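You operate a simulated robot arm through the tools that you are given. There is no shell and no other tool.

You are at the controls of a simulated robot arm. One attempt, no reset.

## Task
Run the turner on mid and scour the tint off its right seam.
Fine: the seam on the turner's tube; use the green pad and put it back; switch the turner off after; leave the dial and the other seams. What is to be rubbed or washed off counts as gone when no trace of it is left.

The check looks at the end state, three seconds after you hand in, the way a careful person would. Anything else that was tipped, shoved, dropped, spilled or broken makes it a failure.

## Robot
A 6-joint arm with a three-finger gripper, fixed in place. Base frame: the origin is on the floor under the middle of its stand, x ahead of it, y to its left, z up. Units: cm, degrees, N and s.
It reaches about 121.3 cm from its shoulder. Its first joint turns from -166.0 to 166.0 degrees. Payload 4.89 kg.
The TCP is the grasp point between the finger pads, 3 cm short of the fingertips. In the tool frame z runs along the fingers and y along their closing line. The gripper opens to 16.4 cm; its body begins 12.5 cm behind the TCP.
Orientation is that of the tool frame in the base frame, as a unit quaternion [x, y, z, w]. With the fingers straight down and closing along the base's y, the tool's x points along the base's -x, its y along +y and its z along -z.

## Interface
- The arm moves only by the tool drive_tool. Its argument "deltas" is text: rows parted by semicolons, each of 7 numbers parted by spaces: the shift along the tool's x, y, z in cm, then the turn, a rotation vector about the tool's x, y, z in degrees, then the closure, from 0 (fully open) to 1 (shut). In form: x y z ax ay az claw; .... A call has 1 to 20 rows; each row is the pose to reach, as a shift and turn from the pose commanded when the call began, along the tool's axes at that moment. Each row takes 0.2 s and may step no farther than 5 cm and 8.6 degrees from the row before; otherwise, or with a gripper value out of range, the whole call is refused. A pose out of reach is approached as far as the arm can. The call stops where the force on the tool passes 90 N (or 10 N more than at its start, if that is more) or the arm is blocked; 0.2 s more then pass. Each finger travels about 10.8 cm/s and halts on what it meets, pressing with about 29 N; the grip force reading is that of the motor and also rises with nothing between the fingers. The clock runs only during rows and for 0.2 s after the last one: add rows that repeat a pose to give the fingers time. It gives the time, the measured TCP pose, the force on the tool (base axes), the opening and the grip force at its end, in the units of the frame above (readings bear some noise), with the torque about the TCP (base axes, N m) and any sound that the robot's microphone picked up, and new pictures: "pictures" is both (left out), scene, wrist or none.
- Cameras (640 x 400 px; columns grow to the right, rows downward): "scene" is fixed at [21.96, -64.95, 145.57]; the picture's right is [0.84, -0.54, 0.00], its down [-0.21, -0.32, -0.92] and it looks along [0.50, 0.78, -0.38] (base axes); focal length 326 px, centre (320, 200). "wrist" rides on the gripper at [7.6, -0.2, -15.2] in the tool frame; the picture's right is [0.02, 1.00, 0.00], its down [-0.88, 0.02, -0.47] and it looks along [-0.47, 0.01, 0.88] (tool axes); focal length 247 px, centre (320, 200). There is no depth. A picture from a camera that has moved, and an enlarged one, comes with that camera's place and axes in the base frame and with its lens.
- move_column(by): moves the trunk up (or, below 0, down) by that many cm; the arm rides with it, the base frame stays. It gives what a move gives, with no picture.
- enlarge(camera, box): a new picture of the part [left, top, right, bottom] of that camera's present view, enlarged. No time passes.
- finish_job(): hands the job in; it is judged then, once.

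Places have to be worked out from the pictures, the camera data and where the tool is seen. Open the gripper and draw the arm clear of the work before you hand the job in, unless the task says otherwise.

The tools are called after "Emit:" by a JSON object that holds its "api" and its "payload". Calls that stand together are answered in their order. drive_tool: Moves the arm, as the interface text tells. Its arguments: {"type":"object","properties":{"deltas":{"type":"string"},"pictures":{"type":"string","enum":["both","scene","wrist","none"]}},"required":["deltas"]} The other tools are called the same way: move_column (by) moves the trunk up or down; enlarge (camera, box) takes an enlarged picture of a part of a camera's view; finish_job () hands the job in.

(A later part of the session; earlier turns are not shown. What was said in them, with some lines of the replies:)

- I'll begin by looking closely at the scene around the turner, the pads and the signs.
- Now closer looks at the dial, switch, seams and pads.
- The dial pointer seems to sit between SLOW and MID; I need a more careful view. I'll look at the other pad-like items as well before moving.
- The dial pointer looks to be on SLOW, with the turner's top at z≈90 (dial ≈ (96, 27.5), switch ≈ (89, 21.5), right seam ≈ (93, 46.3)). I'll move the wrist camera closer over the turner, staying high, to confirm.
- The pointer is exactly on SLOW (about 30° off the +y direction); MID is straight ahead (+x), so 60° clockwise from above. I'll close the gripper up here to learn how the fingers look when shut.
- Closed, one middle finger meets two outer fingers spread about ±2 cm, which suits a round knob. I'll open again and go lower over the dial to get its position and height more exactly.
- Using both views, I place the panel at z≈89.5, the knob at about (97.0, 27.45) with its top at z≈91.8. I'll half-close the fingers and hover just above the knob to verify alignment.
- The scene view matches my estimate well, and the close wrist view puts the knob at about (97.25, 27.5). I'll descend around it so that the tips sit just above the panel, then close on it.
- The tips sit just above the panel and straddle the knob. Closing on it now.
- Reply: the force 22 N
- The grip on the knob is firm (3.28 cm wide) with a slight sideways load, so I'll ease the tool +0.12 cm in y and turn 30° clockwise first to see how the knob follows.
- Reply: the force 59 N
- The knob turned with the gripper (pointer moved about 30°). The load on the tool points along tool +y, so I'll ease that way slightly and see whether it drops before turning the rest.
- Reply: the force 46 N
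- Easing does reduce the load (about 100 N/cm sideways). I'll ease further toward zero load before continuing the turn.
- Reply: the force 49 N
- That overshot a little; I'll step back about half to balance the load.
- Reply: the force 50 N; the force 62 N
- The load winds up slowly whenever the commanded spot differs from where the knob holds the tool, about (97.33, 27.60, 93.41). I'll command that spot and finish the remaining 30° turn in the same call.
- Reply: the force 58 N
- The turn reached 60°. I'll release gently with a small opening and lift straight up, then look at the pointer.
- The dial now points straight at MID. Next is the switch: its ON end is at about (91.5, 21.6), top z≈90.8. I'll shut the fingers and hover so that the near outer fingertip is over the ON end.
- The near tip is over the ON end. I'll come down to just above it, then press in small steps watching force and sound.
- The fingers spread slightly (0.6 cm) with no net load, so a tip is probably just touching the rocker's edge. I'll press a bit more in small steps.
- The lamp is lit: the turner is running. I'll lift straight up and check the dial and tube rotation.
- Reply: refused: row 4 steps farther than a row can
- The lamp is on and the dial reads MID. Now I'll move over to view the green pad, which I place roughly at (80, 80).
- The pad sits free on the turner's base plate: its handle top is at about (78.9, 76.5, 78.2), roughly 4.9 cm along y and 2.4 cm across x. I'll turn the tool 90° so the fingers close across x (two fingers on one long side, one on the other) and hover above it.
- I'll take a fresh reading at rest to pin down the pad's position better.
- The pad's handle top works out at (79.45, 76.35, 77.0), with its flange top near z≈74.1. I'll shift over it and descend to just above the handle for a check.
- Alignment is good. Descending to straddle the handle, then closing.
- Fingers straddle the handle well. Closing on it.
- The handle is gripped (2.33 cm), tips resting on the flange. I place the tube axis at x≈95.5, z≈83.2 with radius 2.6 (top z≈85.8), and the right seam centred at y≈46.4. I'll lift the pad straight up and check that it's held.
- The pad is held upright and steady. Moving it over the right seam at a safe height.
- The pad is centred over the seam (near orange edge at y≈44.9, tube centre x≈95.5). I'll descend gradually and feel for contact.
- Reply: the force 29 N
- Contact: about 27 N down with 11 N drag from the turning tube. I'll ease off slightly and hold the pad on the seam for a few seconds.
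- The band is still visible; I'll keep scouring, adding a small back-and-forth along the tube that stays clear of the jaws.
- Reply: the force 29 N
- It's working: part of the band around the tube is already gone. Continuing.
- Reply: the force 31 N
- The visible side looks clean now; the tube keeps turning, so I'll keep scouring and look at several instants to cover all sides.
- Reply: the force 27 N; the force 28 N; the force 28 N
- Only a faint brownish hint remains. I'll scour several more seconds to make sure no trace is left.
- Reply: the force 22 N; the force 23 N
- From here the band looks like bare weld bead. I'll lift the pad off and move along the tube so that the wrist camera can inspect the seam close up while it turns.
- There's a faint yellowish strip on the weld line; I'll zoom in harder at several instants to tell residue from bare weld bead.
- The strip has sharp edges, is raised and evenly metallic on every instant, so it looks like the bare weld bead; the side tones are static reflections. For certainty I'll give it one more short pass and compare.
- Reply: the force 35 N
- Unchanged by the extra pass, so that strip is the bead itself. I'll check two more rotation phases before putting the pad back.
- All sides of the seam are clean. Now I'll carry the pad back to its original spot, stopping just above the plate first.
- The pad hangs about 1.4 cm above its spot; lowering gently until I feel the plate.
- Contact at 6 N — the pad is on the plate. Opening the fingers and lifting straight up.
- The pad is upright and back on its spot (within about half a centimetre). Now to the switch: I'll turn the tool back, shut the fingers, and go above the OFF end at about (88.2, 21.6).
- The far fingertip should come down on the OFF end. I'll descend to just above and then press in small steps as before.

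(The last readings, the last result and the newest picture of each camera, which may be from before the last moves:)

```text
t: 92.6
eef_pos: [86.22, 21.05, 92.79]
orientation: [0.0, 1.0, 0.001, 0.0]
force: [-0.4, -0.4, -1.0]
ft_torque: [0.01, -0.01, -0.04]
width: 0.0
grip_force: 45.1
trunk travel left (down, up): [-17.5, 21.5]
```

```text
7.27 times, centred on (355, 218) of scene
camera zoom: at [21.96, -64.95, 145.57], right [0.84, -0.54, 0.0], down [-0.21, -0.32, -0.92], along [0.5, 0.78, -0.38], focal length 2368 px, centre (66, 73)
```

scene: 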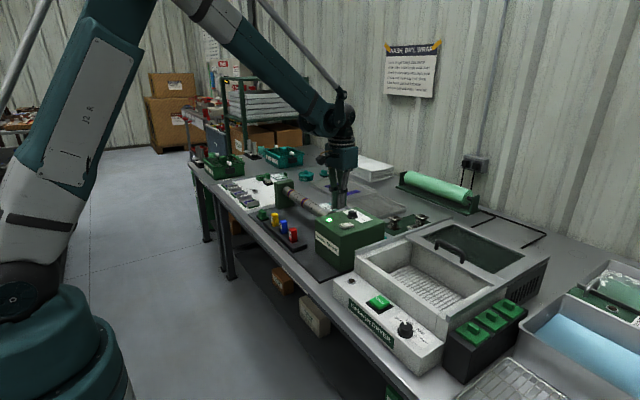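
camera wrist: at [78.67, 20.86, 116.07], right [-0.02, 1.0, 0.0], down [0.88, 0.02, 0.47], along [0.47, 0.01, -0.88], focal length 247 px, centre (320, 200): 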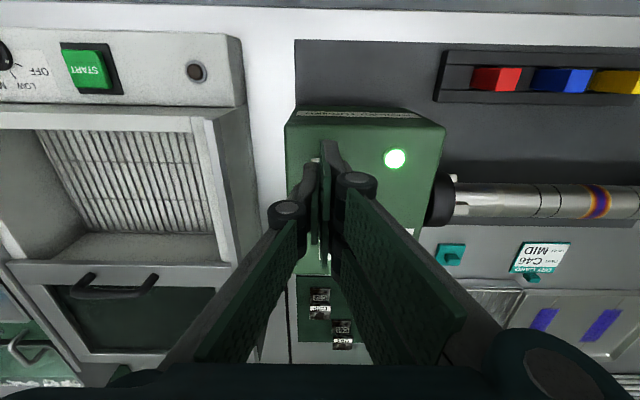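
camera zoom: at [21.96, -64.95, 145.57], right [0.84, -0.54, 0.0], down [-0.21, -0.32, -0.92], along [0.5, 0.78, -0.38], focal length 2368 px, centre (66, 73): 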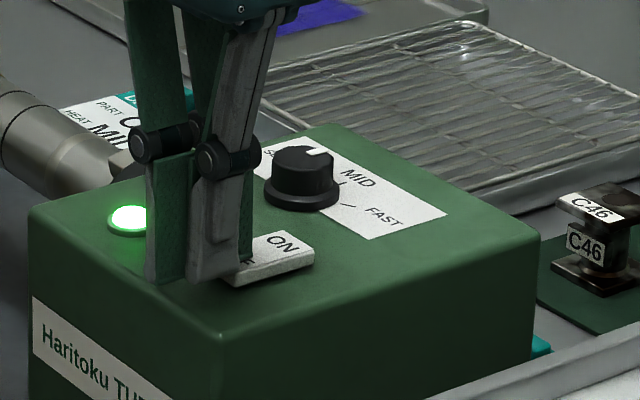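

Emit:
{"api": "drive_tool", "payload": {"deltas": "0 0 0.1 0 0 0 1; 0 0 0.1 0 0 0 1", "pictures": "wrist"}}

Emit:
{"api": "enlarge", "payload": {"camera": "scene", "box": [325, 190, 385, 245]}}

```text
t: 93.2
eef_pos: [86.2, 21.11, 92.71]
orientation: [0.0, 1.0, 0.0, 0.0]
force: [-0.1, -0.7, -0.2]
ft_torque: [-0.01, 0.0, 0.02]
width: 0.01
grip_force: 45.2
trunk travel left (down, up): [-17.5, 21.5]
camera wrist: at [78.57, 20.86, 108.11], right [-0.02, 1.0, 0.0], down [0.88, 0.02, 0.47], along [0.47, 0.01, -0.88], focal length 247 px, centre (320, 200)
```

wrist: 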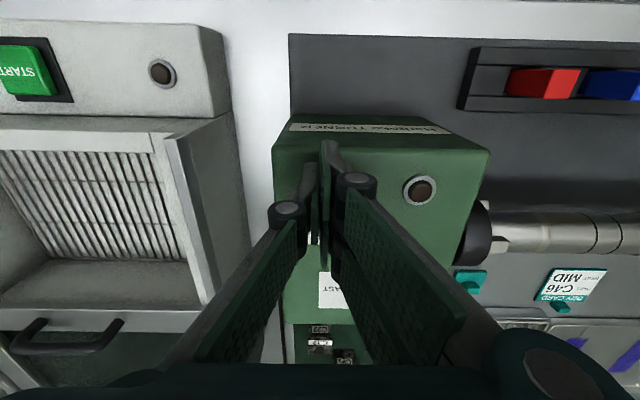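

```text
7.27 times, centred on (355, 218) of scene
camera zoom: at [21.96, -64.95, 145.57], right [0.84, -0.54, 0.0], down [-0.21, -0.32, -0.92], along [0.5, 0.78, -0.38], focal length 2368 px, centre (66, 73)
```

zoom: 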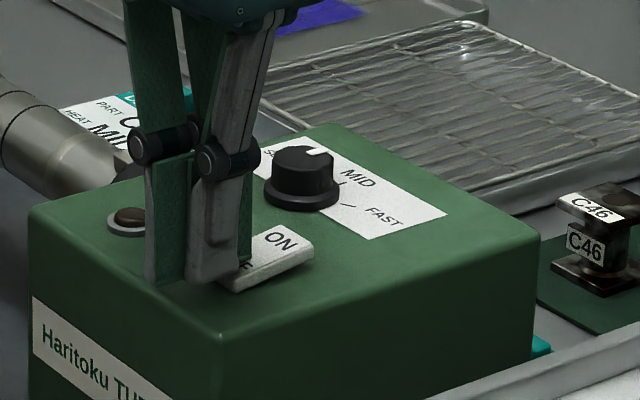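

The lamp is out: the turner is off. I'll lift straight up, back off and open the gripper, then inspect everything.

Emit:
{"api": "drive_tool", "payload": {"deltas": "0 0 -0.5 0 0 0 1; 0 0 -3 0 0 0 1; 0 0 -7 0 0 0 1; 0 0 -11 0 0 0 1; 2 1 -15 0 0 0 0.8; 5 2 -18 0 0 0 0.5; 8 3 -20 0 0 0 0.2; 10 5 -20 0 0 0 0; 10 7 -20 0 0 0 0; 10 7 -20 0 0 0 0; 10 7 -20 0 0 0 0", "pictures": "both"}}

Emit:
{"api": "enlarge", "payload": {"camera": "wrist", "box": [240, 120, 420, 260]}}

Emit:
{"api": "enlarge", "payload": {"camera": "scene", "box": [245, 175, 395, 275]}}

Emit:
{"api": "enlarge", "payload": {"camera": "scene", "box": [315, 190, 365, 235]}}

```text
t: 95.6
eef_pos: [75.94, 28.18, 112.94]
orientation: [0.0, 1.0, -0.001, 0.0]
force: [0.3, -0.3, 0.1]
ft_torque: [-0.05, 0.03, -0.02]
width: 16.44
grip_force: 0.2
trunk travel left (down, up): [-17.5, 21.5]
camera wrist: at [68.39, 27.99, 128.21], right [-0.02, 1.0, 0.0], down [0.88, 0.02, 0.47], along [0.47, 0.01, -0.88], focal length 247 px, centre (320, 200)
```

scene: 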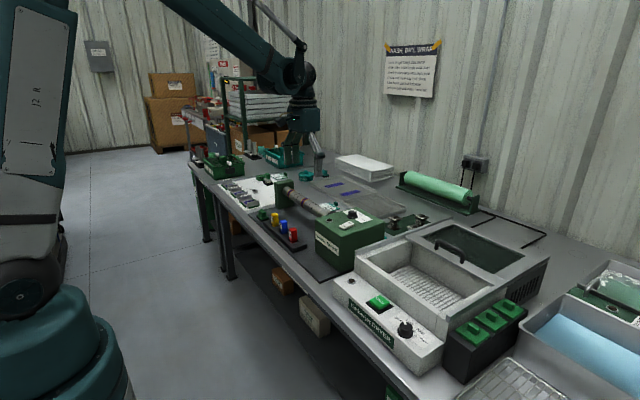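
wrist: 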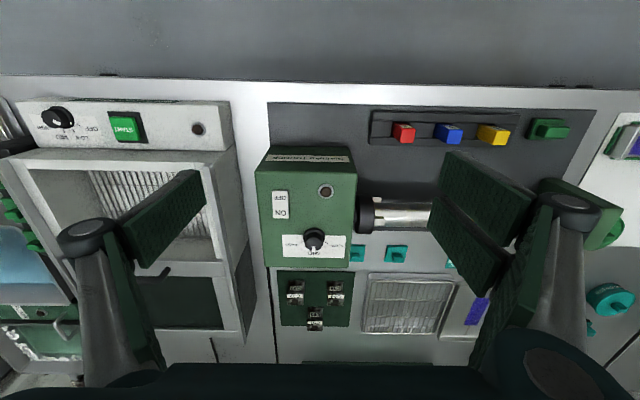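

```text
2.86 times, centred on (330, 190) of wrist
camera zoom: at [68.39, 27.99, 128.21], right [-0.02, 1.0, 0.0], down [0.88, 0.02, 0.47], along [0.47, 0.01, -0.88], focal length 706 px, centre (291, 229)
```

zoom: 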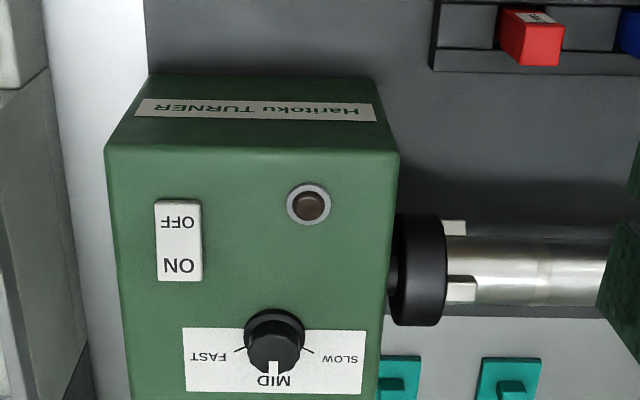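

```text
4.00 times, centred on (320, 225) of scene
camera zoom: at [21.96, -64.95, 145.57], right [0.84, -0.54, 0.0], down [-0.21, -0.32, -0.92], along [0.5, 0.78, -0.38], focal length 1303 px, centre (320, 100)
```

zoom: 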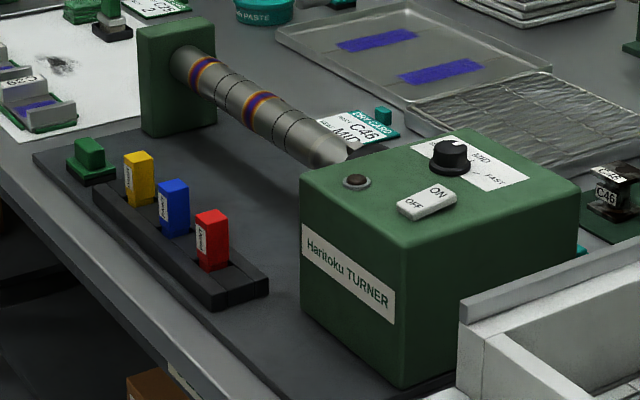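

```text
8.89 times, centred on (340, 212) of scene
camera zoom: at [21.96, -64.95, 145.57], right [0.84, -0.54, 0.0], down [-0.21, -0.32, -0.92], along [0.5, 0.78, -0.38], focal length 2895 px, centre (142, 89)
```

zoom: 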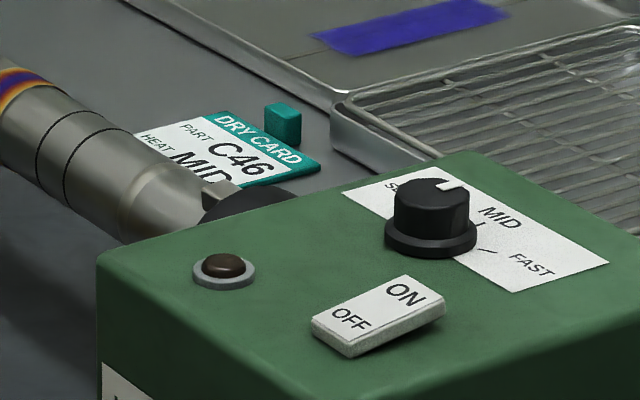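

The turner is off, the dial is on MID, the seam is bare metal, the other two seams are untouched, and the pad is back. I'll draw the arm fully clear to its starting area.

Emit:
{"api": "drive_tool", "payload": {"deltas": "4 0 -1.5 0 0 0 0; 8 0 -3 0 0 0 0; 12 0 -4.5 0 0 0 0; 16 0 -6 0 0 0 0; 19.5 0 -7 0 0 0 0; 19.5 0 -7 0 0 0 0", "pictures": "both"}}

Emit:
{"api": "enlarge", "payload": {"camera": "scene", "box": [190, 140, 430, 290]}}

Emit:
{"api": "enlarge", "payload": {"camera": "wrist", "box": [340, 180, 480, 300]}}

```text
t: 97.0
eef_pos: [56.52, 27.98, 119.68]
orientation: [-0.001, 1.0, 0.0, 0.0]
force: [-0.6, -0.2, -0.1]
ft_torque: [0.07, -0.14, -0.01]
width: 16.41
grip_force: 0.1
trunk travel left (down, up): [-17.5, 21.5]
camera wrist: at [48.94, 27.84, 134.99], right [-0.02, 1.0, 0.0], down [0.88, 0.02, 0.47], along [0.47, 0.01, -0.88], focal length 247 px, centre (320, 200)
```

scene: 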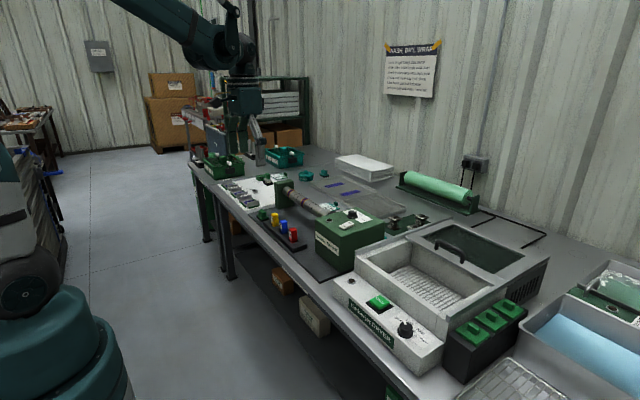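
wrist: 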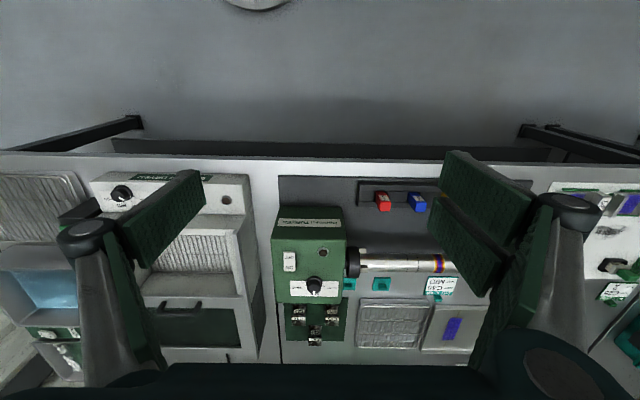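

```text
2.67 times, centred on (310, 215) of scene
camera zoom: at [21.96, -64.95, 145.57], right [0.84, -0.54, 0.0], down [-0.21, -0.32, -0.92], along [0.5, 0.78, -0.38], focal length 868 px, centre (347, 160)
```

zoom: 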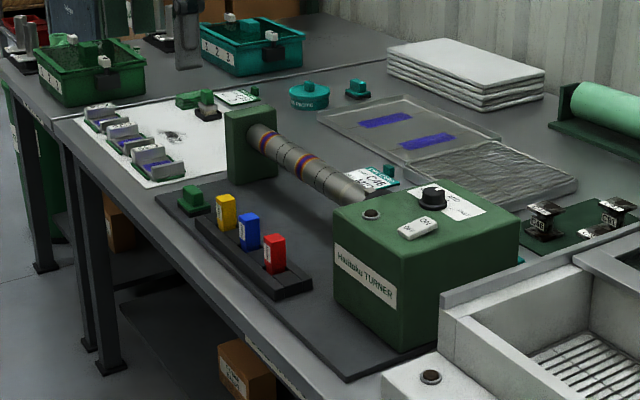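

```text
3.33 times, centred on (410, 240) of wrist
camera zoom: at [48.94, 27.84, 134.99], right [-0.02, 1.0, 0.0], down [0.88, 0.02, 0.47], along [0.47, 0.01, -0.88], focal length 823 px, centre (20, 67)
```

zoom: 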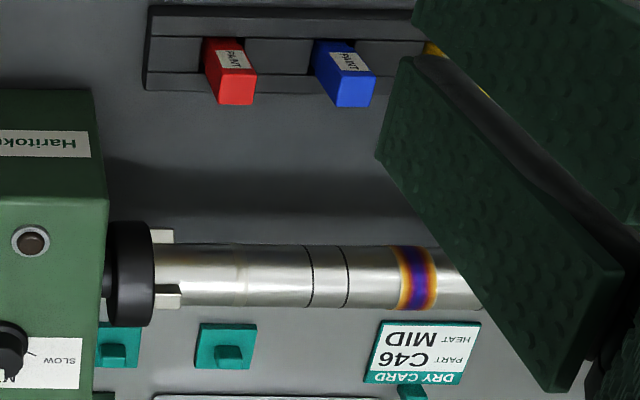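

The final pictures show the right seam free of tint and the other seams unchanged. The turner is off with its dial on MID, the green pad is back upright in its place, and the arm is clear with the gripper open. Handing in.

Emit:
{"api": "finish_job", "payload": {}}

```text
The job is handed in.
```

The right seam is scoured clean. I checked it up close through several turns of the tube and saw no tint, only the bare weld bead. The job is handed in; I haven't seen the verdict.

- **Turner:** I turned the dial from SLOW to MID, ran the turner, and switched it off afterwards. The dial is still on MID, because I took "leave the dial" to mean not turning it back.
- **Green pad:** It is back upright on the turner's base plate, about half a centimetre from where it started.
- **Everything else:** The other two seams still have their tint, and I saw nothing else disturbed. The arm is clear with the gripper open.
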